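You operate a simulated robot arm through the tools that you are given. There is no shell and no other tool. Be economical: measure what you need, move in short steps, check, and stop when the job is done.

You are at the controls of a simulated two-armed robot. One attempt, no reset.

Task
Wipe the hose, wind it in and put the reel on the trolley.
Fine: wipe with the rag, which goes back; hold the reel steady while winding. Set down upright: hose reel. What is to be rubbed or washed off counts as gone when no trace of it is left.

It is judged by the outcome, as a careful person would: the job done as asked, and still so three seconds after it is handed in. It fails if anything else is knocked over, pushed out of place, dropped, spilled or broken.

Robot
Two 7-joint arms with two-finger parallel grippers on one trunk, on a base that drives. Base frame: it is fixed to the floor where the robot stands at the start and does not move with it; the origin is under the middle of the robot, x ahead of it, y to its left, z up. Lengths are in m, angles in rad, forces in N, time in s.
The left shoulder is at the start at [0.07, 0.133, 1.286], the right one opposite. With the tool pointing down near the work surface each hand reaches from about 0.1 to 0.64 m from the robot's upright axis, wherever it stands, measured 20 degrees to its own side. Places, roughly: hose with coupling [0.5, -0.6, 0.9]; reel crank [0.5, -0.3, 1]; trolley top [0.7, -2, 0.7]. Payload 1.57 kg a hand.
The TCP of each hand is the grasp point between the finger pads, 0.03 m short of the fingertips. In the tool frame z runs along the fingers and y along their closing line. The gripper opens to 0.08 m. The fingers are 0.017 m wide and 0.012 m thick; the gripper's body (0.04 by 0.082 m) begins 0.08 m behind the TCP.
Orientation is that of the tool frame in the base frame, as a unit quaternion [x, y, z, w]. With the fingers straight down and closing along the base's y, the tool's x points along the base's -x, its y along +y and its z along -z.

Tools
- The arms move only by the tool jog_arm. It takes "left_moves", "right_moves" or both (then of equal length, played together; a hand with none holds still); each is a list of rows, each an object (a shift or turn left out is 0, a gripper value left out holds the last) with "translation": the shift along the tool's x, y, z in m, a list of three; "delta_rot": the turn, a rotation vector about the tool's x, y, z in degrees, a list of three; "gripper": the closure in counts, from 0 (fully open) to 255 (shut). In form: [{"translation": [dx, dy, dz], "delta_rot": [rx, ry, rz], "gripper": gripper}, ...]. A call has 1 to 10 rows; each row shifts and turns the commanded pose from where the row before left it, along the tool's axes as they then stand. Rows are played at 5 a second. More than 0.05 m and 0.15 rad between two rows, or a gripper value outside its range, and nothing of the call is played. Where a pose cannot be reached the arm comes as near as it can. A force on the tool above 50 N (or 10 N above the force at the start of the call, whichever is more), or a blocked arm, ends the call early, and 0.2 s more pass. The fingers move at their own pace (about 0.153 m/s each) and stop on an object; they squeeze with about 28 N. The grip force told is the motor's: it shows also when the fingers shut on nothing. Time passes only in rows, and 0.2 s behind the last, so rows that do not move let the fingers close. The reply holds the time, the measured pose of the TCP, the force on the tool along the base axes, the opening and the grip force, in the units named above and with some noise, with the torque about the TCP (base axes, N m) and any sound that the robot's microphone picked up.
- Cameras (640 x 400 px; columns grow to the right, rows downward): "scene" is now at [0.1247, -0.0264, 1.4948]; the picture's right is [-0.34, -0.94, 0.00], its down [-0.71, 0.25, -0.66] and it looks along [0.62, -0.22, -0.75] (base axes); focal length 253 px, centre (320, 200). "left" rides on the left gripper at [0.072, 0.007, -0.122] in its tool frame; the picture's right is [-0.09, 1.00, 0.00], its down [-0.84, -0.08, -0.54] and it looks along [-0.54, -0.05, 0.84] (tool axes); focal length 238 px, centre (320, 200). "right" rides on the right gripper at [0.072, -0.007, -0.122] in its tool frame; the picture's right is [0.09, 1.00, 0.00], its down [-0.84, 0.08, -0.54] and it looks along [-0.54, 0.05, 0.84] (tool axes); focal length 238 px, centre (320, 200). There is no depth. A picture from a camera that has moved, and an enlarged one, comes with that camera's place and axes in the base frame and with its lens.
- grab_frame(camera): a new picture of that camera. The clock stands still meanwhile.
- move_column(by): slides the trunk up (or, below 0, down) by that many m; the arms and the scene camera ride with it, the base frame stays. It gives what a move gives, with no picture.
- steer(legs): drives the robot by 1 to 6 legs, each [ahead, left, turn to the left] in m, m and rad, along the robot's own axes; the way and the turn of a leg run together, so that a leg with both is an arc; at most 1.5 m and 3.142 rad a leg. The arms and the cameras ride along, it lands a little off, and it stops where it bumps. It gives what a move gives.
- pan_tilt(pan, tilt): turns the head with the scene camera to pan (to the left, within 1.501 rad either way) and tilt (down, from -0.506 to 1.204), counted from straight ahead of the robot. It gives what a move gives.
- inspect(camera, box): a new picture of the part [left, top, right, bottom] of that camera's present view, enlarged. The clock stands still meanwhile.
- hand_in(): hands the job in; it is judged then, once.

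Go step by step. Nothing tells you exact positions but the pictures and the camera data: compare them with the known pose of the tool, close in by small moves and look again before you grip or let go. The budget is 120 turns and 108 pictures, counting those below and the enlarged ones. Unless the task says otherwise, let go and move clear before handing in, and close with one line.

The tools are called after "Emit:" by a JSON object that holds its "name" and its "arguments". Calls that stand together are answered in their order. jog_arm: Moves the arms, as the interface text tells. Its arguments: {"type":"object","properties":{"left_moves":{"type":"array"},"right_moves":{"type":"array"}},"required":[]} The other tools are called the same way: move_column (by) slides the trunk up or down; steer (legs) drives the base; pan_tilt (pan, tilt) turns the head that bears the scene camera; grab_frame (camera) takes a picture; inspect (camera, box) takes an enlarged picture of a part of a camera's view; hand_in () hands the job in.

At the start:

```text
time: 0.0
left_eef_pos: [0.3843, -0.0664, 1.21]
left_tool_rot: [-0.001, 1.0, -0.001, 0.0]
left_ft_force: [0.7, 0.8, -0.6]
left_ft_torque: [-0.01, 0.01, -0.05]
left_width: 0.0799
left_grip_force: 0.1
right_eef_pos: [0.3548, -0.4063, 1.2236]
right_tool_rot: [0.001, 1.0, 0.0, -0.001]
right_ft_force: [-0.8, 0.3, 0.1]
right_ft_torque: [-0.03, -0.02, 0.0]
right_width: 0.08
right_grip_force: 0.1
trunk travel left (down, up): [-0.86, 0.08]
robot x, y, heading: [0.0004, 0.0009, 0.0]
head pan, tilt: [-0.344, 0.85]
```

scene: 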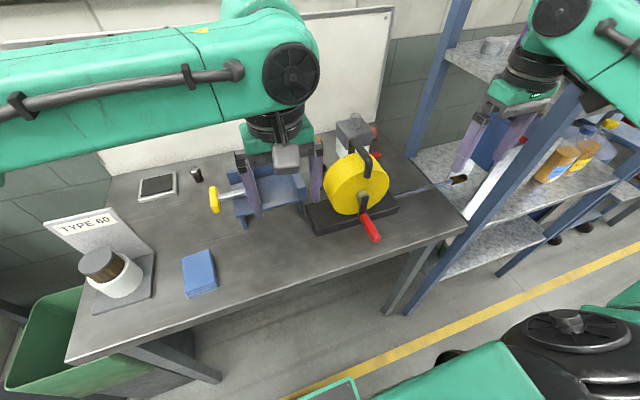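
right: 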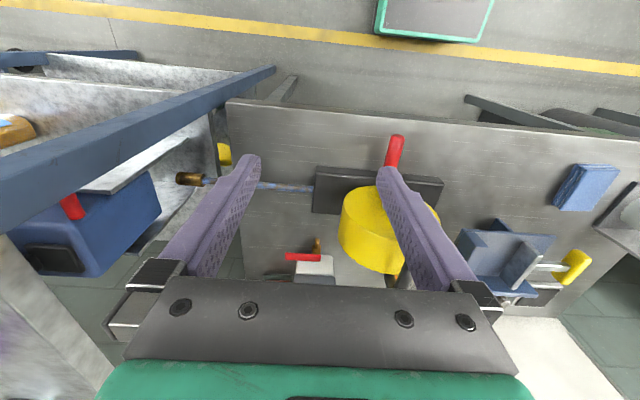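
left: 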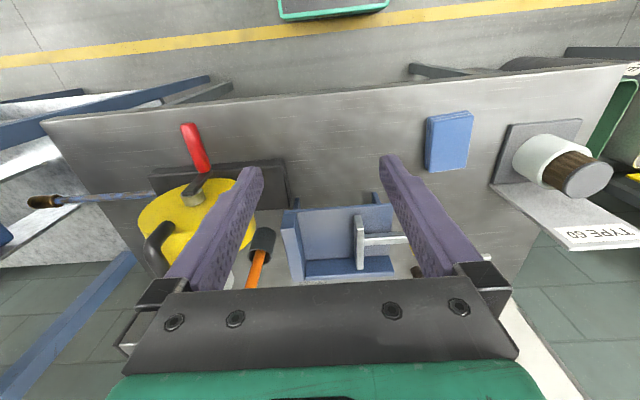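

I see a bench with a yellow reel (red crank, black carry handle), a hose running off to the right with a brass coupling, and a blue rag to the left. First I look closer at the parts.

Emit:
{"name": "inspect", "arguments": {"camera": "scene", "box": [290, 100, 490, 260]}}

Emit:
{"name": "inspect", "arguments": {"camera": "right", "box": [160, 110, 480, 310]}}

Emit:
{"name": "inspect", "arguments": {"camera": "left", "box": [20, 90, 340, 290]}}

```text
2.50 times, centred on (390, 180) of scene
camera zoom: at [0.1247, -0.0264, 1.4948], right [-0.34, -0.94, 0.0], down [-0.71, 0.25, -0.66], along [0.62, -0.22, -0.75], focal length 634 px, centre (145, 250)
```

zoom: 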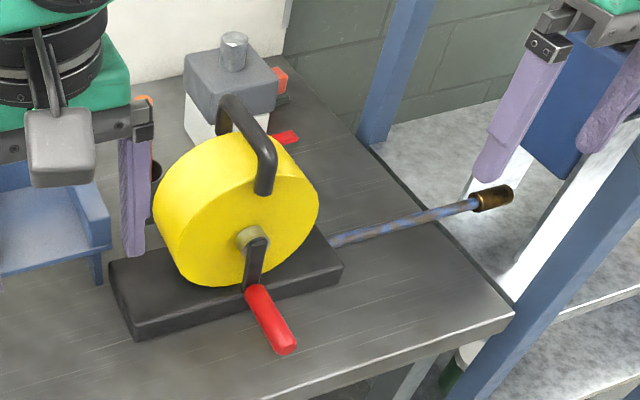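

```text
2.00 times, centred on (320, 210) of right
camera zoom: at [0.2816, -0.4139, 1.3455], right [-0.09, 1.0, 0.0], down [0.84, 0.08, 0.54], along [0.54, 0.05, -0.84], focal length 477 px, centre (320, 180)
```

zoom: 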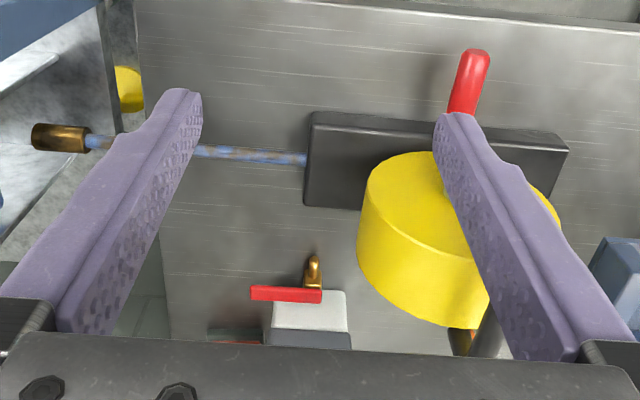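

```text
2.00 times, centred on (180, 190) of left
camera zoom: at [0.313, -0.0588, 1.3323], right [0.09, 1.0, 0.0], down [0.84, -0.08, 0.54], along [0.54, -0.05, -0.84], focal length 477 px, centre (600, 220)
```

zoom: 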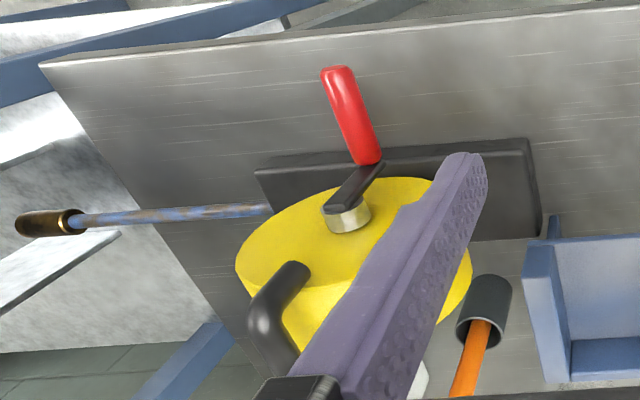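

The hose carries brown stains, the reel's axis runs along x at about (0.49, -0.27, 1.03), and the knob hangs straight down. Next I look round for the trolley and the rag.

Emit:
{"name": "pan_tilt", "arguments": {"pan": -1.2, "tilt": 0.5}}

Emit:
{"name": "grab_frame", "arguments": {"camera": "scene"}}

Emit:
{"name": "inspect", "arguments": {"camera": "left", "box": [360, 60, 640, 235]}}

```text
time: 1.2
left_eef_pos: [0.3838, -0.0649, 1.2114]
left_tool_rot: [-0.001, 1.0, 0.0, -0.001]
left_ft_force: [-0.1, 0.1, -0.5]
left_ft_torque: [-0.02, -0.02, 0.0]
left_width: 0.0797
left_grip_force: 0.2
right_eef_pos: [0.3544, -0.4061, 1.2246]
right_tool_rot: [0.0, 1.0, 0.0, 0.0]
right_ft_force: [0.4, -0.5, 0.0]
right_ft_torque: [0.03, 0.01, 0.02]
right_width: 0.0797
right_grip_force: 0.0
trunk travel left (down, up): [-0.86, 0.08]
robot x, y, heading: [-0.0018, 0.0017, -0.0]
head pan, tilt: [-1.201, 0.499]
```

```text
101 pictures are left
camera scene: at [0.0841, -0.0849, 1.5248], right [-0.93, -0.36, 0.0], down [-0.17, 0.45, -0.88], along [0.32, -0.82, -0.48], focal length 253 px, centre (320, 200)
```

scene: 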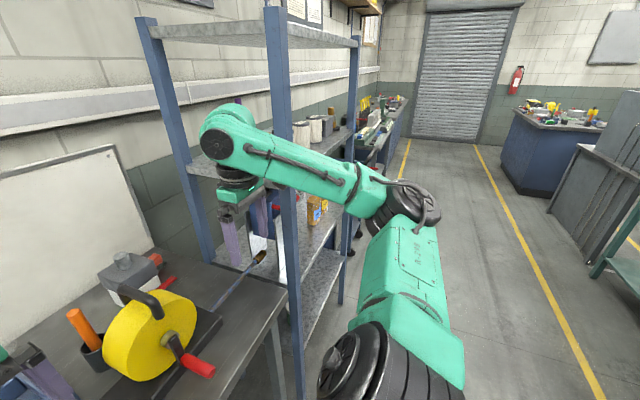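

```text
2.29 times, centred on (500, 148) of left
camera zoom: at [0.313, -0.0588, 1.3323], right [0.09, 1.0, 0.0], down [0.84, -0.08, 0.54], along [0.54, -0.05, -0.84], focal length 545 px, centre (-91, 320)
```

zoom: 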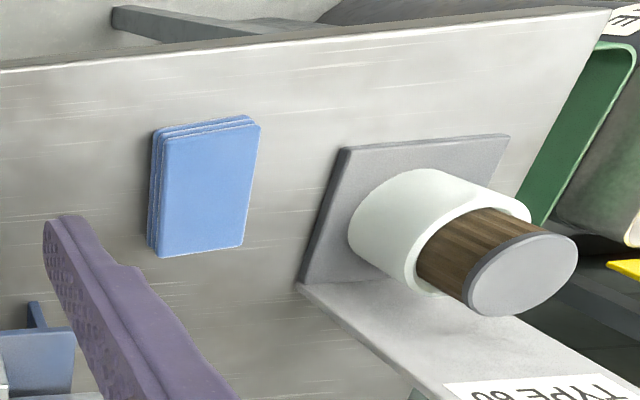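

The shelf stands just right of the bench, so I'll wipe with the right hand. I move the left hand aside and drive a bit left so that the right hand can come over the rag.

Emit:
{"name": "jog_arm", "arguments": {"left_moves": [{"translation": [0.01, 0.045, -0.01]}, {"translation": [0.01, 0.045, -0.01]}, {"translation": [0.01, 0.045, -0.01]}, {"translation": [0.01, 0.045, -0.01]}, {"translation": [0.01, 0.045, -0.01]}]}}

Emit:
{"name": "steer", "arguments": {"legs": [[0, 0.25, 0]]}}

Emit:
{"name": "pan_tilt", "arguments": {"pan": -0.2, "tilt": 0.9}}

Emit:
{"name": "grab_frame", "arguments": {"camera": "scene"}}

Emit:
{"name": "grab_frame", "arguments": {"camera": "right"}}

```text
time: 2.4
left_eef_pos: [0.3322, 0.1598, 1.2581]
left_tool_rot: [0.0, 1.0, -0.001, 0.001]
left_ft_force: [-0.4, 0.4, 0.9]
left_ft_torque: [-0.05, 0.01, -0.01]
left_width: 0.0802
left_grip_force: 0.0
right_eef_pos: [0.3536, -0.4039, 1.2254]
right_tool_rot: [0.0, 1.0, -0.001, 0.001]
right_ft_force: [-0.3, -0.2, 1.3]
right_ft_torque: [0.01, 0.0, 0.02]
right_width: 0.0797
right_grip_force: 0.1
trunk travel left (down, up): [-0.86, 0.08]
robot x, y, heading: [0.0016, -0.0024, -0.003]
head pan, tilt: [-1.201, 0.499]
```

```text
time: 4.2
left_eef_pos: [0.3362, 0.4033, 1.259]
left_tool_rot: [0.002, 1.0, 0.0, 0.0]
left_ft_force: [0.2, 0.0, 0.3]
left_ft_torque: [0.04, 0.01, 0.0]
left_width: 0.0801
left_grip_force: 0.2
right_eef_pos: [0.3531, -0.159, 1.2224]
right_tool_rot: [0.002, 1.0, 0.001, 0.001]
right_ft_force: [0.0, 0.2, -0.6]
right_ft_torque: [0.03, -0.01, 0.04]
right_width: 0.0797
right_grip_force: 0.1
trunk travel left (down, up): [-0.86, 0.08]
robot x, y, heading: [0.0011, 0.2495, -0.008]
head pan, tilt: [-1.201, 0.499]
```

```text
time: 5.5
left_eef_pos: [0.3369, 0.4046, 1.2594]
left_tool_rot: [0.002, 1.0, 0.0, 0.0]
left_ft_force: [0.1, -0.1, 0.0]
left_ft_torque: [0.0, 0.01, 0.04]
left_width: 0.0797
left_grip_force: 0.0
right_eef_pos: [0.3542, -0.1571, 1.2242]
right_tool_rot: [0.002, 1.0, 0.0, 0.0]
right_ft_force: [-0.3, 0.1, 0.0]
right_ft_torque: [0.01, 0.03, 0.01]
right_width: 0.0802
right_grip_force: 0.0
trunk travel left (down, up): [-0.86, 0.08]
robot x, y, heading: [-0.0038, 0.2549, 0.001]
head pan, tilt: [-0.201, 0.901]
```

```text
99 pictures are left
camera scene: at [0.1254, 0.2347, 1.491], right [-0.2, -0.98, 0.0], down [-0.77, 0.16, -0.62], along [0.61, -0.13, -0.78], focal length 253 px, centre (320, 200)
```

scene: 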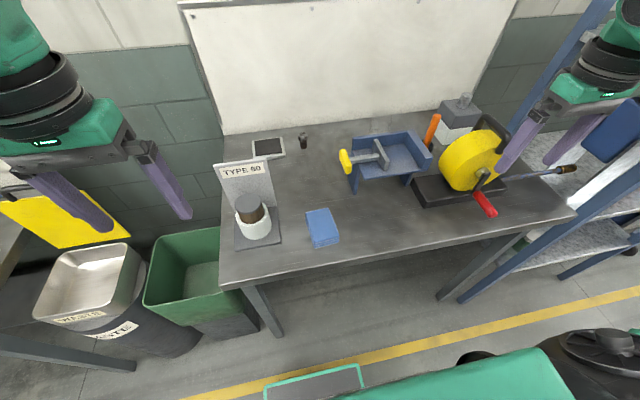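

```text
98 pictures are left
camera right: at [0.2803, -0.1646, 1.3454], right [-0.09, 1.0, 0.0], down [0.84, 0.07, 0.54], along [0.54, 0.05, -0.84], focal length 238 px, centre (320, 200)
```

right: 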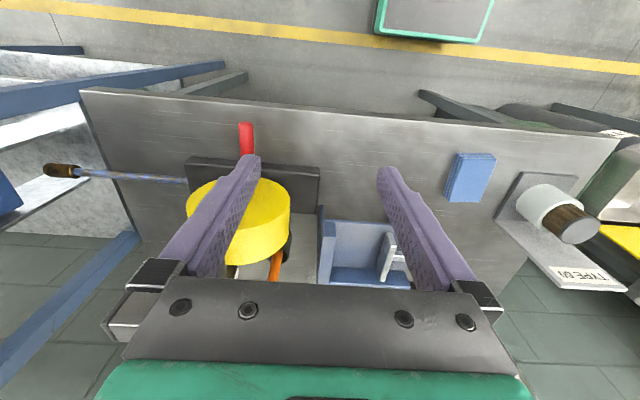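

Rag centre is at about (0.471, 0.155), its top at z ≈ 0.925. I bring the right hand above it.

Emit:
{"name": "jog_arm", "arguments": {"right_moves": [{"translation": [-0.01, 0.045, 0]}, {"translation": [-0.01, 0.045, 0]}, {"translation": [-0.01, 0.045, 0]}, {"translation": [-0.01, 0.045, 0]}, {"translation": [-0.015, 0.045, 0.02]}, {"translation": [-0.015, 0.045, 0.04]}, {"translation": [-0.015, 0.042, 0.04]}, {"translation": [-0.02, 0, 0.04]}]}}

Emit:
{"name": "grab_frame", "arguments": {"camera": "right"}}

Emit:
{"name": "inspect", "arguments": {"camera": "scene", "box": [240, 140, 400, 260]}}

```text
refused: row 5 steps farther than a row can; nothing moved
```

```text
97 pictures are left
camera right: at [0.2803, -0.1646, 1.3454], right [-0.09, 1.0, 0.0], down [0.84, 0.07, 0.54], along [0.54, 0.05, -0.84], focal length 238 px, centre (320, 200)
```

right: 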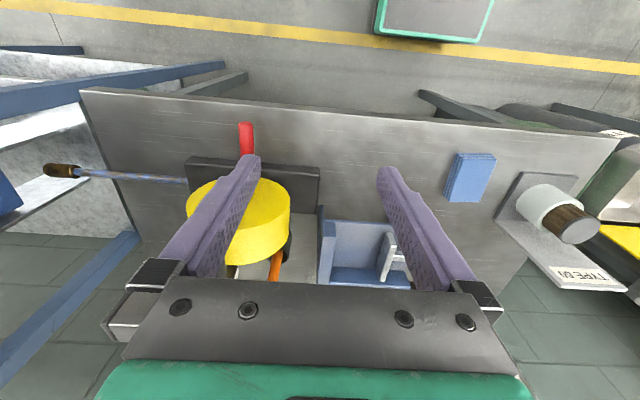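

```text
3.33 times, centred on (320, 200) of scene
camera zoom: at [0.1254, 0.2347, 1.491], right [-0.2, -0.98, 0.0], down [-0.77, 0.16, -0.62], along [0.61, -0.13, -0.78], focal length 845 px, centre (320, 200)
```

zoom: 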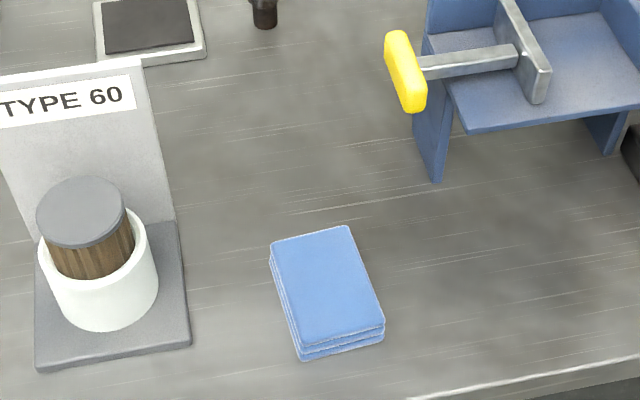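

The rag is about 0.068 wide in y and 0.097 long in x, centred at (0.48, 0.153), so the open gripper just straddles it. I redo the approach with shorter steps.

Emit:
{"name": "jog_arm", "arguments": {"right_moves": [{"translation": [-0.01, 0.045, 0]}, {"translation": [-0.01, 0.045, 0]}, {"translation": [-0.01, 0.045, 0]}, {"translation": [-0.015, 0.045, 0]}, {"translation": [-0.015, 0.045, 0]}, {"translation": [-0.015, 0.045, 0]}, {"translation": [-0.015, 0.04, 0.02]}, {"translation": [-0.02, 0, 0.04]}, {"translation": [-0.018, 0, 0.04]}, {"translation": [0, 0, 0.04]}]}}

Emit:
{"name": "grab_frame", "arguments": {"camera": "right"}}

```text
time: 7.7
left_eef_pos: [0.3353, 0.4056, 1.258]
left_tool_rot: [0.001, 1.0, 0.0, 0.0]
left_ft_force: [0.7, 0.4, 0.7]
left_ft_torque: [-0.03, -0.01, -0.01]
left_width: 0.0801
left_grip_force: 0.0
right_eef_pos: [0.4765, 0.1459, 1.0837]
right_tool_rot: [0.002, 1.0, 0.001, 0.0]
right_ft_force: [-0.2, -0.6, 0.5]
right_ft_torque: [0.03, 0.0, -0.04]
right_width: 0.0802
right_grip_force: 0.1
right hand out of reach, approached as far as the arm can: row 10
trunk travel left (down, up): [-0.86, 0.08]
robot x, y, heading: [-0.0018, 0.2495, -0.003]
head pan, tilt: [-0.201, 0.901]
```

```text
95 pictures are left
camera right: at [0.4033, 0.1387, 1.2061], right [-0.09, 1.0, 0.0], down [0.84, 0.07, 0.54], along [0.54, 0.05, -0.84], focal length 238 px, centre (320, 200)
```

right: 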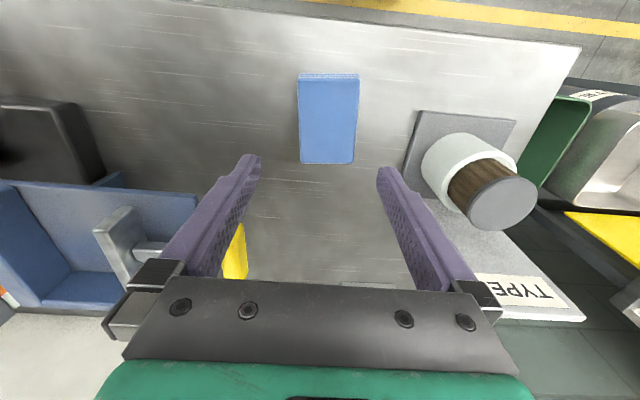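

The rag lies at about (0.475, 0.155), so a small y correction, then I go down. The report said a limit was met, so I check with a short step.

Emit:
{"name": "jog_arm", "arguments": {"right_moves": [{"translation": [0, 0.004, 0.03]}, {"translation": [0, 0.002, 0.03]}]}}

```text
time: 8.3
left_eef_pos: [0.3358, 0.4051, 1.2586]
left_tool_rot: [0.002, 1.0, 0.0, 0.0]
left_ft_force: [-0.4, -0.1, -0.1]
left_ft_torque: [0.02, -0.01, -0.02]
left_width: 0.0798
left_grip_force: 0.0
right_eef_pos: [0.463, 0.1352, 1.0323]
right_tool_rot: [0.002, 1.0, 0.001, 0.001]
right_ft_force: [0.1, 0.2, -0.7]
right_ft_torque: [0.0, 0.02, 0.01]
right_width: 0.0801
right_grip_force: 0.1
right hand out of reach, approached as far as the arm can: row 1, 2
trunk travel left (down, up): [-0.86, 0.08]
robot x, y, heading: [-0.0003, 0.2528, -0.002]
head pan, tilt: [-0.201, 0.901]
```

The arm is at its limit with the trunk this high, so I raise the hand again and lower the trunk.

Emit:
{"name": "jog_arm", "arguments": {"right_moves": [{"translation": [0, 0, -0.045]}, {"translation": [0.0, 0, -0.045]}, {"translation": [0.0, 0, -0.045]}]}}

Emit:
{"name": "move_column", "arguments": {"by": -0.2}}

```text
time: 9.1
left_eef_pos: [0.3361, 0.4057, 1.2581]
left_tool_rot: [0.001, 1.0, 0.0, 0.0]
left_ft_force: [0.5, -0.2, 0.0]
left_ft_torque: [-0.02, 0.04, 0.05]
left_width: 0.08
left_grip_force: 0.0
right_eef_pos: [0.463, 0.1371, 1.1682]
right_tool_rot: [0.001, 1.0, -0.001, -0.001]
right_ft_force: [-0.6, -0.2, -0.2]
right_ft_torque: [0.01, 0.0, 0.01]
right_width: 0.08
right_grip_force: 0.1
trunk travel left (down, up): [-0.86, 0.08]
robot x, y, heading: [0.001, 0.2481, -0.006]
head pan, tilt: [-0.201, 0.901]
```

```text
time: 11.2
left_eef_pos: [0.3363, 0.4064, 1.0588]
left_tool_rot: [0.001, 1.0, 0.0, 0.0]
left_ft_force: [-0.4, -0.9, -0.5]
left_ft_torque: [0.0, 0.01, 0.0]
left_width: 0.0798
left_grip_force: 0.0
right_eef_pos: [0.4646, 0.1359, 0.9674]
right_tool_rot: [0.002, 1.0, 0.0, 0.0]
right_ft_force: [-0.7, 1.0, 0.6]
right_ft_torque: [-0.03, 0.04, 0.02]
right_width: 0.0802
right_grip_force: 0.0
trunk travel left (down, up): [-0.66, 0.28]
robot x, y, heading: [-0.0026, 0.2536, -0.008]
head pan, tilt: [-0.201, 0.901]
```

I align the open fingers over the rag and look before descending.

Emit:
{"name": "jog_arm", "arguments": {"right_moves": [{"translation": [-0.01, 0.018, 0]}, {"translation": [0, 0, 0]}]}}

Emit:
{"name": "grab_frame", "arguments": {"camera": "right"}}

Emit:
{"name": "grab_frame", "arguments": {"camera": "scene"}}

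```text
time: 11.8
left_eef_pos: [0.3359, 0.406, 1.0577]
left_tool_rot: [0.003, 1.0, 0.0, 0.001]
left_ft_force: [1.1, 1.1, 0.0]
left_ft_torque: [0.0, -0.03, -0.02]
left_width: 0.0801
left_grip_force: 0.0
right_eef_pos: [0.4742, 0.1537, 0.9678]
right_tool_rot: [0.002, 1.0, 0.0, 0.001]
right_ft_force: [0.0, -0.1, -0.2]
right_ft_torque: [0.01, -0.03, 0.0]
right_width: 0.08
right_grip_force: 0.0
trunk travel left (down, up): [-0.66, 0.28]
robot x, y, heading: [0.0019, 0.2486, -0.003]
head pan, tilt: [-0.201, 0.901]
```

```text
94 pictures are left
camera right: at [0.4007, 0.1482, 1.0896], right [-0.09, 1.0, 0.0], down [0.84, 0.07, 0.54], along [0.54, 0.05, -0.84], focal length 238 px, centre (320, 200)
```

right: 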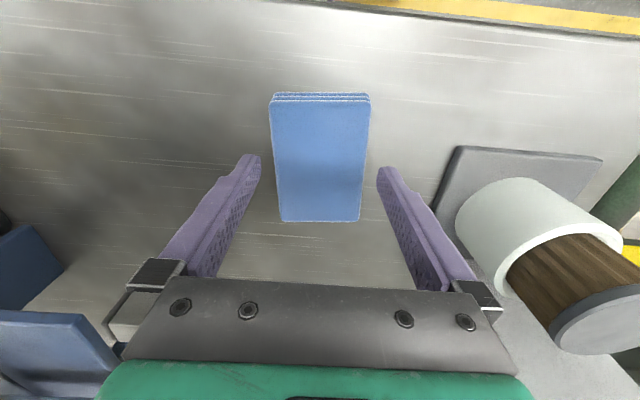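

```text
93 pictures are left
camera scene: at [0.1247, 0.235, 1.291], right [-0.2, -0.98, 0.0], down [-0.77, 0.16, -0.62], along [0.61, -0.13, -0.78], focal length 253 px, centre (320, 200)
```

scene: 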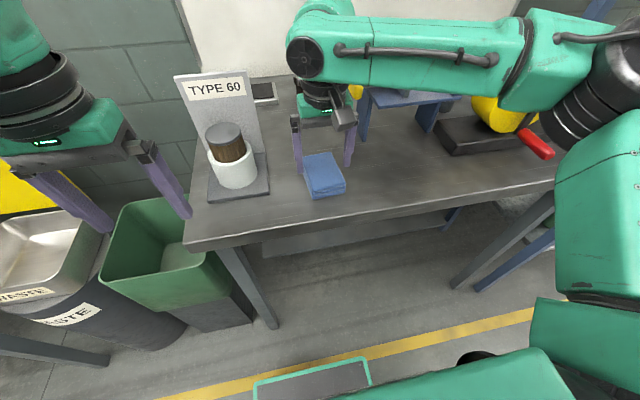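

The fingers straddle the rag; I turn 4° to match its lie and descend.

Emit:
{"name": "jog_arm", "arguments": {"right_moves": [{"translation": [-0.004, 0.001, 0], "delta_rot": [0, 0, -4]}, {"translation": [0, 0, 0.012]}, {"translation": [0, 0, 0.01]}, {"translation": [0, 0, 0.005]}]}}

Emit:
{"name": "inspect", "arguments": {"camera": "scene", "box": [260, 100, 400, 220]}}

Emit:
{"name": "grab_frame", "arguments": {"camera": "right"}}

```text
time: 12.8
left_eef_pos: [0.3369, 0.4061, 1.0586]
left_tool_rot: [0.002, 1.0, 0.0, 0.0]
left_ft_force: [-0.2, 0.4, 0.1]
left_ft_torque: [-0.02, -0.01, 0.03]
left_width: 0.0801
left_grip_force: 0.0
right_eef_pos: [0.4776, 0.1552, 0.9393]
right_tool_rot: [-0.032, 0.999, 0.002, 0.0]
right_ft_force: [-0.8, 0.0, -0.1]
right_ft_torque: [0.0, -0.01, -0.02]
right_width: 0.0801
right_grip_force: 0.1
trunk travel left (down, up): [-0.66, 0.28]
robot x, y, heading: [-0.0049, 0.2516, 0.001]
head pan, tilt: [-0.201, 0.901]
```

```text
3.33 times, centred on (330, 160) of scene
camera zoom: at [0.1256, 0.2353, 1.2909], right [-0.2, -0.98, 0.0], down [-0.77, 0.16, -0.62], along [0.61, -0.13, -0.78], focal length 845 px, centre (287, 333)
```

zoom: 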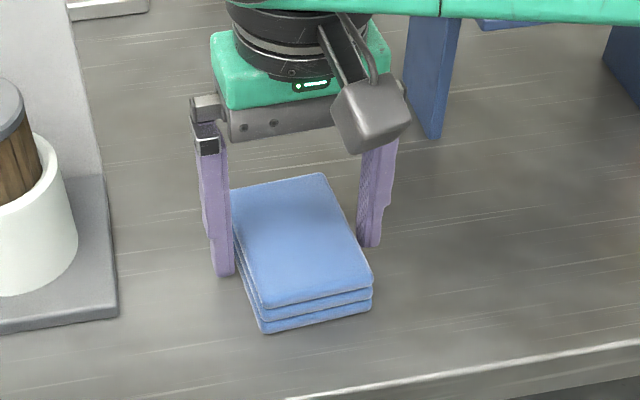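

```text
91 pictures are left
camera right: at [0.4055, 0.1431, 1.0614], right [-0.16, 0.99, 0.0], down [0.83, 0.13, 0.54], along [0.54, 0.09, -0.84], focal length 238 px, centre (320, 200)
```

right: 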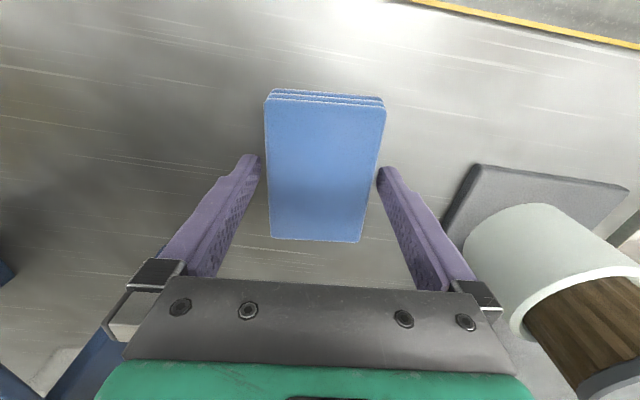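

The fit is close but centred. I creep down until the table is felt.

Emit:
{"name": "jog_arm", "arguments": {"right_moves": [{"translation": [0, 0.001, 0.003]}, {"translation": [0, 0, 0.003]}, {"translation": [0, 0, 0.002]}, {"translation": [0, 0, 0.002]}]}}

Emit:
{"name": "inspect", "arguments": {"camera": "scene", "box": [260, 100, 400, 220]}}

```text
time: 13.8
left_eef_pos: [0.3364, 0.4059, 1.0593]
left_tool_rot: [0.001, 1.0, 0.0, 0.0]
left_ft_force: [-0.6, -0.4, 0.3]
left_ft_torque: [-0.03, -0.02, -0.01]
left_width: 0.08
left_grip_force: 0.1
right_eef_pos: [0.4778, 0.1553, 0.9301]
right_tool_rot: [-0.033, 0.999, 0.001, 0.001]
right_ft_force: [0.2, 0.2, 0.6]
right_ft_torque: [-0.05, -0.06, -0.01]
right_width: 0.0798
right_grip_force: 0.0
trunk travel left (down, up): [-0.66, 0.28]
robot x, y, heading: [0.0002, 0.2532, -0.003]
head pan, tilt: [-0.201, 0.901]
```

```text
3.33 times, centred on (330, 160) of scene
camera zoom: at [0.1255, 0.2353, 1.2909], right [-0.2, -0.98, 0.0], down [-0.77, 0.16, -0.62], along [0.61, -0.13, -0.78], focal length 845 px, centre (287, 333)
```

zoom: 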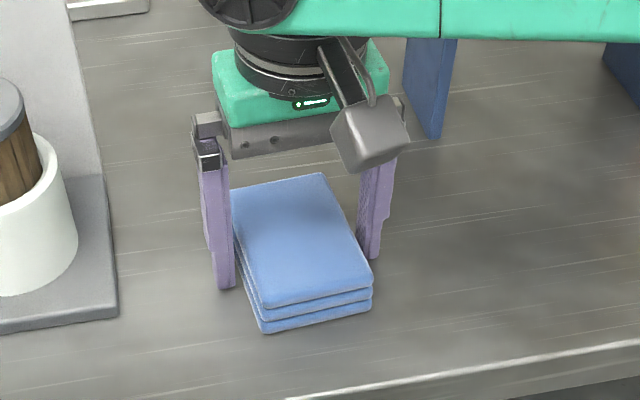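

Emit:
{"name": "jog_arm", "arguments": {"right_moves": [{"translation": [0, 0, 0.002]}, {"translation": [0, 0, 0.002]}, {"translation": [0, 0, 0.002]}, {"translation": [0, 0, 0.002]}]}}

```text
time: 15.0
left_eef_pos: [0.333, 0.4068, 1.0597]
left_tool_rot: [0.002, 1.0, 0.001, 0.002]
left_ft_force: [0.9, -0.7, -0.7]
left_ft_torque: [0.0, 0.01, -0.02]
left_width: 0.0801
left_grip_force: 0.0
right_eef_pos: [0.4769, 0.1551, 0.9303]
right_tool_rot: [-0.034, 0.999, 0.0, 0.011]
right_ft_force: [-5.7, 0.1, 13.9]
right_ft_torque: [-0.58, 0.22, -0.27]
right_width: 0.0796
right_grip_force: 0.2
trunk travel left (down, up): [-0.66, 0.28]
robot x, y, heading: [0.0012, 0.2499, -0.003]
head pan, tilt: [-0.201, 0.901]
stopped in row 4 (right hand): the force on the tool passed its limit at 51 N (the readings are from after the stop); the commanded pose is now the measured one
```

The table is at z = 0.900. I raise the hand 8 mm so the rag sticks out below the fingertips, and close.

Emit:
{"name": "jog_arm", "arguments": {"right_moves": [{"translation": [0, 0, -0.008], "delta_rot": [0, -1.2, 0]}, {"gripper": 255}, {}, {}, {}]}}

Emit:
{"name": "inspect", "arguments": {"camera": "scene", "box": [260, 100, 400, 220]}}

```text
time: 16.2
left_eef_pos: [0.336, 0.4068, 1.06]
left_tool_rot: [0.002, 1.0, 0.0, 0.0]
left_ft_force: [0.2, -0.4, -1.1]
left_ft_torque: [0.0, -0.01, 0.01]
left_width: 0.08
left_grip_force: 0.0
right_eef_pos: [0.4777, 0.1546, 0.9355]
right_tool_rot: [-0.033, 0.999, 0.002, 0.019]
right_ft_force: [0.0, 0.0, 0.1]
right_ft_torque: [-0.01, -0.01, -0.02]
right_width: 0.0689
right_grip_force: 28.2
trunk travel left (down, up): [-0.66, 0.28]
robot x, y, heading: [0.0019, 0.2468, -0.005]
head pan, tilt: [-0.201, 0.901]
```

```text
3.33 times, centred on (330, 160) of scene
camera zoom: at [0.1255, 0.2353, 1.291], right [-0.2, -0.98, 0.0], down [-0.77, 0.16, -0.62], along [0.61, -0.13, -0.78], focal length 845 px, centre (287, 333)
```

zoom: 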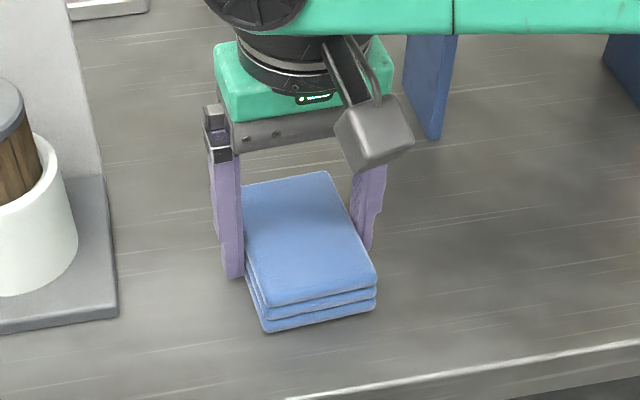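

The rag is held. I lift it, level it, pull both hands back clear of the reel, and then drive right.

Emit:
{"name": "jog_arm", "arguments": {"right_moves": [{"translation": [0, 0, -0.04]}, {"translation": [0, 0, -0.045], "delta_rot": [0, 2.2, 0]}, {"translation": [0, 0, -0.045]}, {"translation": [0.02, 0, -0.04]}, {"translation": [0.045, 0, -0.015]}, {"translation": [0.045, 0, 0]}, {"translation": [0.045, 0, 0]}], "left_moves": [{"translation": [0.01, 0, -0.02]}, {"translation": [0.01, 0, -0.02]}, {"translation": [0.01, 0, -0.02]}, {"translation": [0.01, 0, -0.02]}, {"translation": [0.01, 0, -0.02]}, {"translation": [0.01, 0, -0.02]}, {"translation": [0.01, 0, -0.02]}]}}

Emit:
{"name": "grab_frame", "arguments": {"camera": "right"}}

```text
time: 17.8
left_eef_pos: [0.2637, 0.4056, 1.2011]
left_tool_rot: [0.002, 1.0, 0.0, 0.002]
left_ft_force: [-0.9, -0.2, 0.4]
left_ft_torque: [0.02, -0.05, 0.0]
left_width: 0.0802
left_grip_force: 0.0
right_eef_pos: [0.3126, 0.1234, 1.1216]
right_tool_rot: [-0.033, 0.999, 0.002, 0.0]
right_ft_force: [-0.3, -0.4, 0.8]
right_ft_torque: [0.0, -0.06, 0.05]
right_width: 0.0687
right_grip_force: 27.7
right hand out of reach, approached as far as the arm can: row 2, 3
trunk travel left (down, up): [-0.66, 0.28]
robot x, y, heading: [0.0033, 0.2553, -0.002]
head pan, tilt: [-0.201, 0.901]
```

```text
88 pictures are left
camera right: at [0.2405, 0.1108, 1.2429], right [-0.16, 0.99, 0.0], down [0.83, 0.13, 0.54], along [0.54, 0.09, -0.84], focal length 238 px, centre (320, 200)
```

right: 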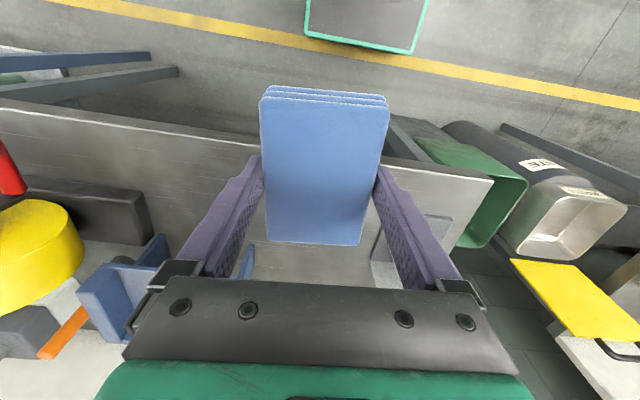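

Rag secure. I drive to the right part way and check clearance to the shelf.

Emit:
{"name": "steer", "arguments": {"legs": [[-0.05, -0.55, 0]]}}

Emit:
{"name": "pan_tilt", "arguments": {"pan": -0.7, "tilt": 0.75}}

Emit:
{"name": "grab_frame", "arguments": {"camera": "scene"}}

Emit:
{"name": "grab_frame", "arguments": {"camera": "left"}}

```text
time: 21.0
left_eef_pos: [0.2163, -0.1456, 1.1992]
left_tool_rot: [-0.005, 1.0, -0.002, 0.0]
left_ft_force: [0.8, 0.4, -0.2]
left_ft_torque: [0.0, 0.03, 0.0]
left_width: 0.0801
left_grip_force: 0.1
right_eef_pos: [0.2679, -0.4276, 1.1206]
right_tool_rot: [-0.038, 0.999, -0.001, -0.001]
right_ft_force: [-0.3, 0.2, -0.1]
right_ft_torque: [-0.01, 0.03, -0.05]
right_width: 0.069
right_grip_force: 28.6
trunk travel left (down, up): [-0.66, 0.28]
robot x, y, heading: [-0.0497, -0.3021, 0.008]
head pan, tilt: [-0.201, 0.901]
```

```text
time: 21.9
left_eef_pos: [0.2158, -0.1447, 1.1984]
left_tool_rot: [-0.005, 1.0, 0.0, 0.0]
left_ft_force: [1.0, -0.8, 0.2]
left_ft_torque: [-0.01, 0.01, 0.02]
left_width: 0.0801
left_grip_force: 0.0
right_eef_pos: [0.2689, -0.4257, 1.1208]
right_tool_rot: [-0.039, 0.999, 0.001, -0.001]
right_ft_force: [-0.3, -0.2, -0.5]
right_ft_torque: [0.0, 0.03, 0.02]
right_width: 0.0689
right_grip_force: 28.0
trunk travel left (down, up): [-0.66, 0.28]
robot x, y, heading: [-0.0481, -0.3041, 0.009]
head pan, tilt: [-0.7, 0.75]
```

```text
87 pictures are left
camera scene: at [0.0655, -0.3559, 1.3028], right [-0.64, -0.77, 0.0], down [-0.53, 0.44, -0.73], along [0.56, -0.47, -0.68], focal length 253 px, centre (320, 200)
```

scene: 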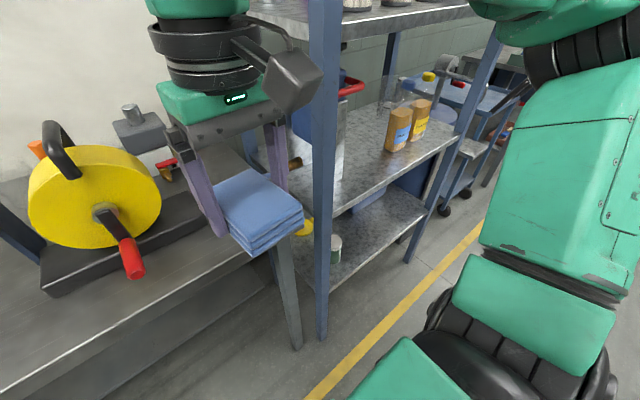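

```text
86 pictures are left
camera left: at [0.1444, -0.1385, 1.321], right [0.08, 1.0, 0.0], down [0.84, -0.07, 0.54], along [0.54, -0.05, -0.84], focal length 238 px, centre (320, 200)
```

left: 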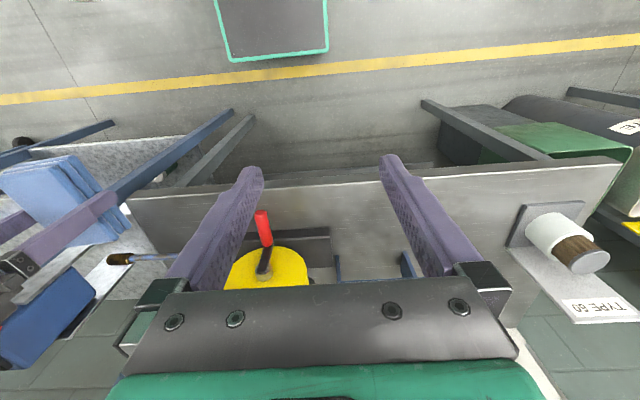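

The shelf's front post stands at about (0.38, -0.63), and the right elbow would hit it while wiping. The left arm suits this side better, so I take the rag back and regrip it with the left hand.

Emit:
{"name": "steer", "arguments": {"legs": [[0.05, 0.55, -0.008]]}}

Emit:
{"name": "pan_tilt", "arguments": {"pan": -0.2, "tilt": 0.9}}

```text
time: 25.1
left_eef_pos: [0.2605, 0.411, 1.1991]
left_tool_rot: [-0.006, 1.0, 0.0, 0.0]
left_ft_force: [0.8, -0.9, 0.8]
left_ft_torque: [0.01, 0.0, 0.03]
left_width: 0.0801
left_grip_force: 0.2
right_eef_pos: [0.3147, 0.1294, 1.1205]
right_tool_rot: [-0.04, 0.999, 0.001, -0.002]
right_ft_force: [-1.2, -0.1, -0.3]
right_ft_torque: [-0.02, -0.02, 0.0]
right_width: 0.069
right_grip_force: 27.5
trunk travel left (down, up): [-0.66, 0.28]
robot x, y, heading: [-0.0022, 0.2555, 0.01]
head pan, tilt: [-0.7, 0.75]
```

```text
time: 26.0
left_eef_pos: [0.2599, 0.4119, 1.2004]
left_tool_rot: [-0.007, 1.0, 0.0, 0.0]
left_ft_force: [0.2, 0.3, 0.4]
left_ft_torque: [-0.03, 0.03, 0.0]
left_width: 0.0798
left_grip_force: 0.0
right_eef_pos: [0.3151, 0.1303, 1.1212]
right_tool_rot: [-0.039, 0.999, 0.001, 0.0]
right_ft_force: [0.4, 0.5, -0.6]
right_ft_torque: [0.0, 0.0, 0.02]
right_width: 0.0689
right_grip_force: 27.8
trunk travel left (down, up): [-0.66, 0.28]
robot x, y, heading: [-0.0061, 0.2501, 0.011]
head pan, tilt: [-0.201, 0.901]
```

Emit:
{"name": "jog_arm", "arguments": {"right_moves": [{"translation": [-0.033, 0.003, 0.03]}, {"translation": [-0.033, 0.003, 0.03]}, {"translation": [-0.033, 0.003, 0.03]}, {"translation": [-0.033, 0.003, 0.03]}, {"translation": [-0.0325, 0, 0.02]}, {"translation": [0, 0, 0.025]}, {"translation": [0, 0, 0.01]}]}}

Emit:
{"name": "inspect", "arguments": {"camera": "scene", "box": [240, 90, 400, 210]}}

```text
time: 27.6
left_eef_pos: [0.2608, 0.413, 1.1997]
left_tool_rot: [-0.006, 1.0, -0.001, 0.0]
left_ft_force: [0.0, 0.2, -0.4]
left_ft_torque: [0.0, -0.03, -0.01]
left_width: 0.0798
left_grip_force: 0.0
right_eef_pos: [0.4774, 0.1562, 0.9454]
right_tool_rot: [-0.04, 0.999, 0.001, -0.001]
right_ft_force: [-0.2, -0.2, -0.3]
right_ft_torque: [0.04, 0.01, 0.0]
right_width: 0.0689
right_grip_force: 28.2
trunk travel left (down, up): [-0.66, 0.28]
robot x, y, heading: [-0.0011, 0.2529, 0.012]
head pan, tilt: [-0.201, 0.901]
```

```text
3.33 times, centred on (320, 150) of scene
camera zoom: at [0.1214, 0.2391, 1.2909], right [-0.19, -0.98, 0.0], down [-0.77, 0.15, -0.62], along [0.61, -0.12, -0.78], focal length 845 px, centre (320, 367)
```

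zoom: 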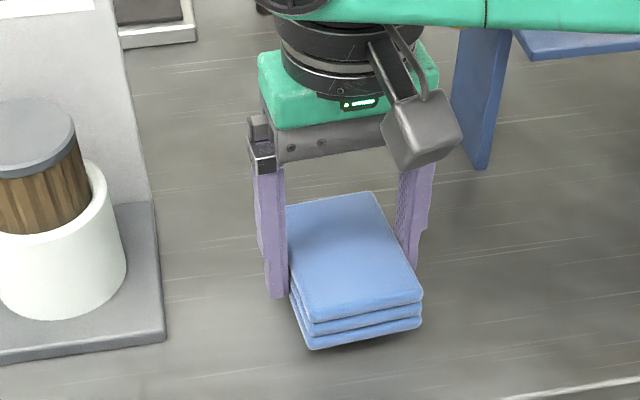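

Emit:
{"name": "jog_arm", "arguments": {"right_moves": [{"translation": [0, 0, 0.005], "delta_rot": [0, -2.2, 0]}, {"translation": [0, 0, 0.003]}, {"gripper": 0}, {}, {"translation": [0, 0, -0.04]}, {"translation": [0, 0, -0.04], "delta_rot": [0, 2.2, 0]}, {"translation": [0.04, 0, -0.02]}, {"translation": [0.045, 0, -0.02]}, {"translation": [0.045, 0, -0.02]}, {"translation": [0.045, 0, -0.02]}]}}

Emit:
{"name": "steer", "arguments": {"legs": [[0, -0.3, -0.012]]}}

Emit:
{"name": "grab_frame", "arguments": {"camera": "left"}}

Emit:
{"name": "grab_frame", "arguments": {"camera": "scene"}}

```text
time: 29.8
left_eef_pos: [0.2567, 0.4114, 1.1998]
left_tool_rot: [-0.005, 1.0, 0.0, 0.002]
left_ft_force: [-0.1, 0.6, 0.0]
left_ft_torque: [-0.01, -0.04, -0.02]
left_width: 0.08
left_grip_force: 0.0
right_eef_pos: [0.298, 0.1414, 1.0969]
right_tool_rot: [-0.04, 0.999, 0.001, 0.0]
right_ft_force: [0.2, -0.1, 0.0]
right_ft_torque: [0.01, -0.04, -0.01]
right_width: 0.08
right_grip_force: 0.1
trunk travel left (down, up): [-0.66, 0.28]
robot x, y, heading: [-0.0016, 0.2564, 0.007]
head pan, tilt: [-0.201, 0.901]
```

```text
time: 31.9
left_eef_pos: [0.2626, 0.1089, 1.1996]
left_tool_rot: [-0.001, 1.0, -0.001, 0.001]
left_ft_force: [-0.2, -0.1, -0.8]
left_ft_torque: [-0.04, 0.01, 0.03]
left_width: 0.0799
left_grip_force: 0.0
right_eef_pos: [0.3025, -0.162, 1.0963]
right_tool_rot: [-0.035, 0.999, 0.001, 0.0]
right_ft_force: [0.2, -0.1, 0.6]
right_ft_torque: [0.0, -0.01, 0.01]
right_width: 0.0801
right_grip_force: 0.0
trunk travel left (down, up): [-0.66, 0.28]
robot x, y, heading: [-0.0026, -0.0533, -0.004]
head pan, tilt: [-0.201, 0.901]
```

```text
84 pictures are left
camera left: at [0.1924, 0.1154, 1.3209], right [0.09, 1.0, 0.0], down [0.84, -0.07, 0.54], along [0.54, -0.05, -0.84], focal length 238 px, centre (320, 200)
```

left: 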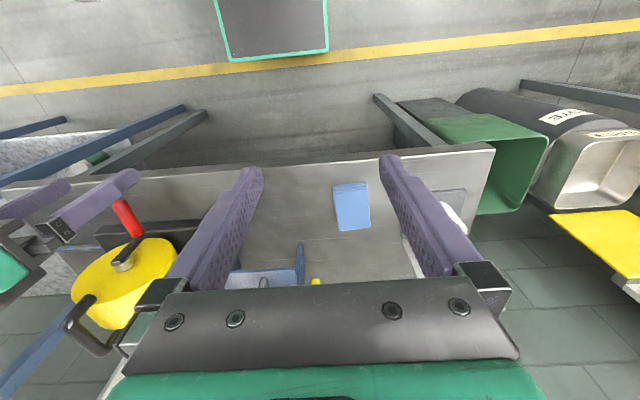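

```text
83 pictures are left
camera scene: at [0.1226, -0.0632, 1.291], right [-0.2, -0.98, 0.0], down [-0.77, 0.16, -0.62], along [0.61, -0.12, -0.78], focal length 253 px, centre (320, 200)
```

scene: 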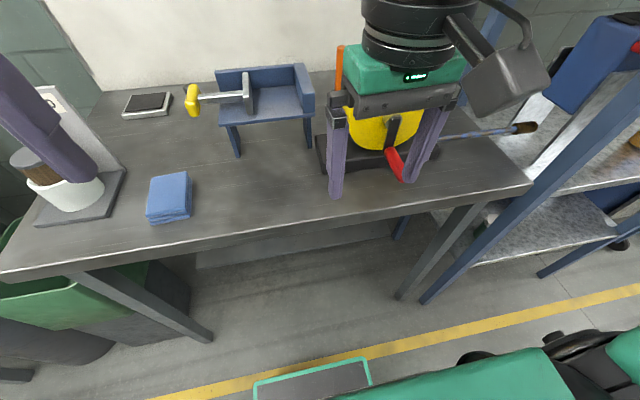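

The rag is back at its spot. I bring the left hand over it.

Emit:
{"name": "jog_arm", "arguments": {"left_moves": [{"translation": [-0.035, 0.008, 0.03], "delta_rot": [0, 0, -4.5]}, {"translation": [-0.035, 0.005, 0.03]}, {"translation": [-0.035, 0.005, 0.03]}, {"translation": [-0.035, 0.005, 0.03]}, {"translation": [-0.035, 0.004, 0.03]}, {"translation": [-0.035, 0.004, 0.03]}, {"translation": [-0.008, 0, 0.04]}, {}]}}

Emit:
{"name": "grab_frame", "arguments": {"camera": "left"}}

```text
time: 33.7
left_eef_pos: [0.4772, 0.1531, 0.9811]
left_tool_rot: [-0.04, 0.999, 0.001, 0.0]
left_ft_force: [0.2, 0.2, -0.3]
left_ft_torque: [0.01, 0.05, 0.01]
left_width: 0.0799
left_grip_force: 0.0
right_eef_pos: [0.3014, -0.1634, 1.0962]
right_tool_rot: [-0.035, 0.999, 0.0, 0.0]
right_ft_force: [-0.7, 0.1, 0.4]
right_ft_torque: [0.01, 0.0, -0.01]
right_width: 0.08
right_grip_force: 0.1
trunk travel left (down, up): [-0.66, 0.28]
robot x, y, heading: [0.0, -0.0503, -0.001]
head pan, tilt: [-0.201, 0.901]
```

```text
82 pictures are left
camera left: at [0.4058, 0.1548, 1.1021], right [0.01, 1.0, 0.0], down [0.84, -0.01, 0.54], along [0.54, -0.01, -0.84], focal length 238 px, centre (320, 200)
```

left: 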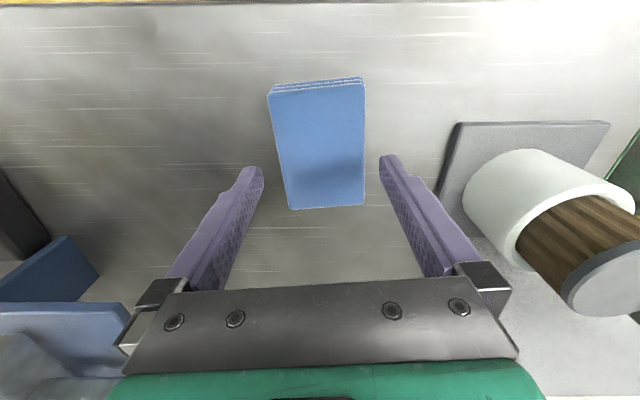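

Emit:
{"name": "jog_arm", "arguments": {"left_moves": [{"translation": [-0.001, 0.002, 0.02], "delta_rot": [0, 0, -0.7]}, {"translation": [0, 0, 0.018]}, {"translation": [0, 0, 0.004]}, {"gripper": 255}, {}, {}, {}]}}

Emit:
{"name": "grab_frame", "arguments": {"camera": "left"}}

```text
time: 35.3
left_eef_pos: [0.4799, 0.1541, 0.9374]
left_tool_rot: [-0.046, 0.999, 0.0, 0.001]
left_ft_force: [0.7, -1.6, 3.1]
left_ft_torque: [-0.16, -0.09, 0.03]
left_width: 0.0689
left_grip_force: 27.9
right_eef_pos: [0.3003, -0.1633, 1.0955]
right_tool_rot: [-0.035, 0.999, 0.001, -0.001]
right_ft_force: [0.0, 0.2, 0.1]
right_ft_torque: [0.02, 0.04, -0.03]
right_width: 0.08
right_grip_force: 0.1
trunk travel left (down, up): [-0.66, 0.28]
robot x, y, heading: [-0.0033, -0.05, -0.003]
head pan, tilt: [-0.201, 0.901]
```

```text
81 pictures are left
camera left: at [0.4076, 0.155, 1.0591], right [0.0, 1.0, 0.0], down [0.84, 0.0, 0.54], along [0.54, 0.0, -0.84], focal length 238 px, centre (320, 200)
```

left: 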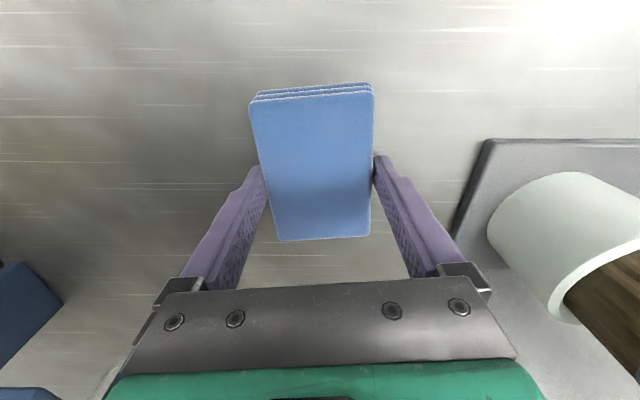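

The left hand holds the rag (home: TCP 0.480, 0.154, 0.937, yaw ≈5°). I lift, retract both hands, and drive right with a slight right turn.

Emit:
{"name": "jog_arm", "arguments": {"left_moves": [{"translation": [0, 0, -0.045]}, {"translation": [0, 0, -0.045]}, {"translation": [0.035, 0, -0.03]}, {"translation": [0.035, 0, -0.03]}, {"translation": [0.035, 0, -0.03]}, {"translation": [0.045, 0, -0.01]}, {"translation": [0.045, 0, 0]}], "right_moves": [{"translation": [0.01, 0, -0.01]}, {"translation": [0.01, 0, -0.01]}, {"translation": [0.01, 0, -0.01]}, {"translation": [0.01, 0, -0.01]}, {"translation": [0.01, 0, -0.01]}, {"translation": [0.01, 0, -0.01]}, {"translation": [0.01, 0, -0.01]}]}}

Emit:
{"name": "steer", "arguments": {"legs": [[-0.05, -0.35, 0], [0, 0, -0.4]]}}

Emit:
{"name": "pan_tilt", "arguments": {"pan": -0.1, "tilt": 0.75}}

Emit:
{"name": "grab_frame", "arguments": {"camera": "scene"}}

```text
time: 36.9
left_eef_pos: [0.2825, 0.1392, 1.1302]
left_tool_rot: [-0.046, 0.999, 0.0, -0.001]
left_ft_force: [-0.9, -0.4, 0.4]
left_ft_torque: [-0.01, 0.01, 0.02]
left_width: 0.0689
left_grip_force: 27.7
right_eef_pos: [0.2296, -0.1679, 1.1666]
right_tool_rot: [-0.035, 0.999, 0.001, 0.0]
right_ft_force: [0.0, 0.3, 0.6]
right_ft_torque: [0.01, -0.01, -0.01]
right_width: 0.0802
right_grip_force: 0.1
trunk travel left (down, up): [-0.66, 0.28]
robot x, y, heading: [-0.0019, -0.0472, 0.005]
head pan, tilt: [-0.201, 0.901]
```

```text
time: 40.4
left_eef_pos: [0.2844, -0.3349, 1.129]
left_tool_rot: [0.147, 0.989, -0.001, 0.0]
left_ft_force: [-0.5, -0.2, -0.2]
left_ft_torque: [-0.05, 0.01, -0.01]
left_width: 0.0687
left_grip_force: 27.7
right_eef_pos: [0.1187, -0.599, 1.1652]
right_tool_rot: [0.159, 0.987, 0.0, -0.001]
right_ft_force: [-0.1, 0.0, -0.8]
right_ft_torque: [0.03, 0.02, 0.0]
right_width: 0.08
right_grip_force: 0.1
trunk travel left (down, up): [-0.66, 0.28]
robot x, y, heading: [-0.0549, -0.401, -0.391]
head pan, tilt: [-0.201, 0.901]
```

```text
time: 41.1
left_eef_pos: [0.2858, -0.3345, 1.1296]
left_tool_rot: [0.148, 0.989, -0.001, 0.0]
left_ft_force: [-0.1, 0.3, -0.8]
left_ft_torque: [-0.02, 0.0, 0.01]
left_width: 0.069
left_grip_force: 27.8
right_eef_pos: [0.1201, -0.6003, 1.1654]
right_tool_rot: [0.159, 0.987, 0.001, 0.0]
right_ft_force: [0.4, -0.1, 0.5]
right_ft_torque: [0.0, 0.0, 0.0]
right_width: 0.08
right_grip_force: 0.0
trunk travel left (down, up): [-0.66, 0.28]
robot x, y, heading: [-0.053, -0.4013, -0.387]
head pan, tilt: [-0.099, 0.75]
```

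```text
80 pictures are left
camera scene: at [0.068, -0.4582, 1.3028], right [-0.47, -0.88, 0.0], down [-0.6, 0.32, -0.73], along [0.65, -0.34, -0.68], focal length 253 px, centre (320, 200)
```

scene: 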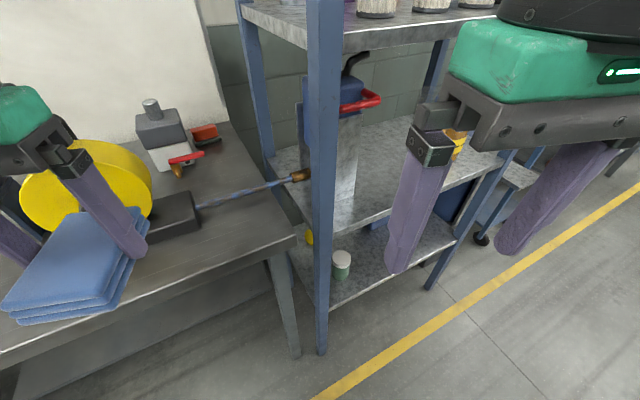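

Emit:
{"name": "inspect", "arguments": {"camera": "scene", "box": [140, 140, 340, 265]}}

Emit:
{"name": "grab_frame", "arguments": {"camera": "left"}}

```text
3.20 times, centred on (240, 202) of scene
camera zoom: at [0.068, -0.4582, 1.3028], right [-0.47, -0.88, 0.0], down [-0.6, 0.32, -0.73], along [0.65, -0.34, -0.68], focal length 811 px, centre (576, 192)
```

zoom: 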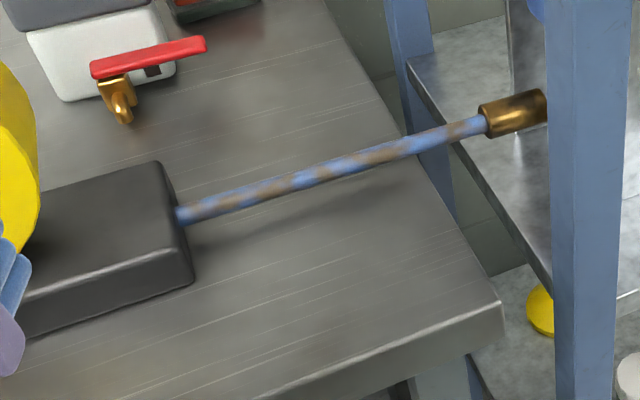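

```text
78 pictures are left
camera left: at [0.2192, -0.3074, 1.2504], right [0.38, 0.93, 0.0], down [0.78, -0.32, 0.54], along [0.5, -0.21, -0.84], focal length 238 px, centre (320, 200)
```

left: 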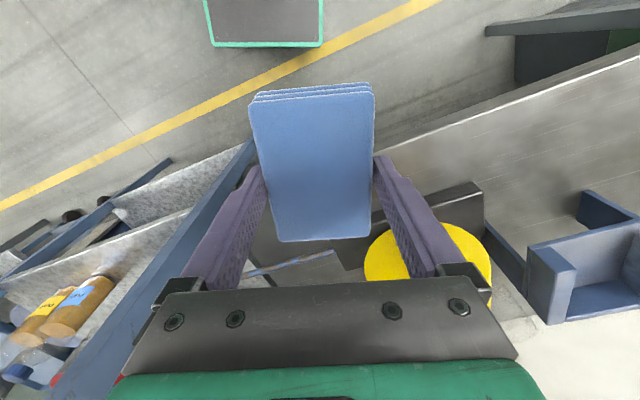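

The hose is straight, runs at z ≈ 0.92 from (0.54, -0.405) to the coupling at about y = -0.62, and is stained along its length. I turn the hand so that the rag's long side lies along the hose.

Emit:
{"name": "jog_arm", "arguments": {"left_moves": [{"delta_rot": [0, 0, 8.1]}, {"delta_rot": [0, 0, 8.1]}, {"delta_rot": [0, 0, 8.1]}, {"delta_rot": [0, 0, 8.1]}, {"delta_rot": [0, 0, 8.1]}, {"delta_rot": [0, 0, 8.1]}, {"delta_rot": [0, 0, 8.1]}, {"delta_rot": [0, 0, 8.1]}, {"delta_rot": [0, 0, 8.1]}]}}

```text
time: 43.1
left_eef_pos: [0.286, -0.3346, 1.1287]
left_tool_rot: [0.708, 0.706, 0.0, 0.0]
left_ft_force: [-0.2, 0.4, 1.0]
left_ft_torque: [-0.01, 0.02, -0.01]
left_width: 0.0689
left_grip_force: 27.7
right_eef_pos: [0.1179, -0.5991, 1.1664]
right_tool_rot: [0.159, 0.987, 0.0, -0.001]
right_ft_force: [0.1, -0.4, 0.0]
right_ft_torque: [0.01, -0.04, -0.01]
right_width: 0.08
right_grip_force: 0.1
trunk travel left (down, up): [-0.66, 0.28]
robot x, y, heading: [-0.0509, -0.3983, -0.39]
head pan, tilt: [-0.099, 0.75]
```

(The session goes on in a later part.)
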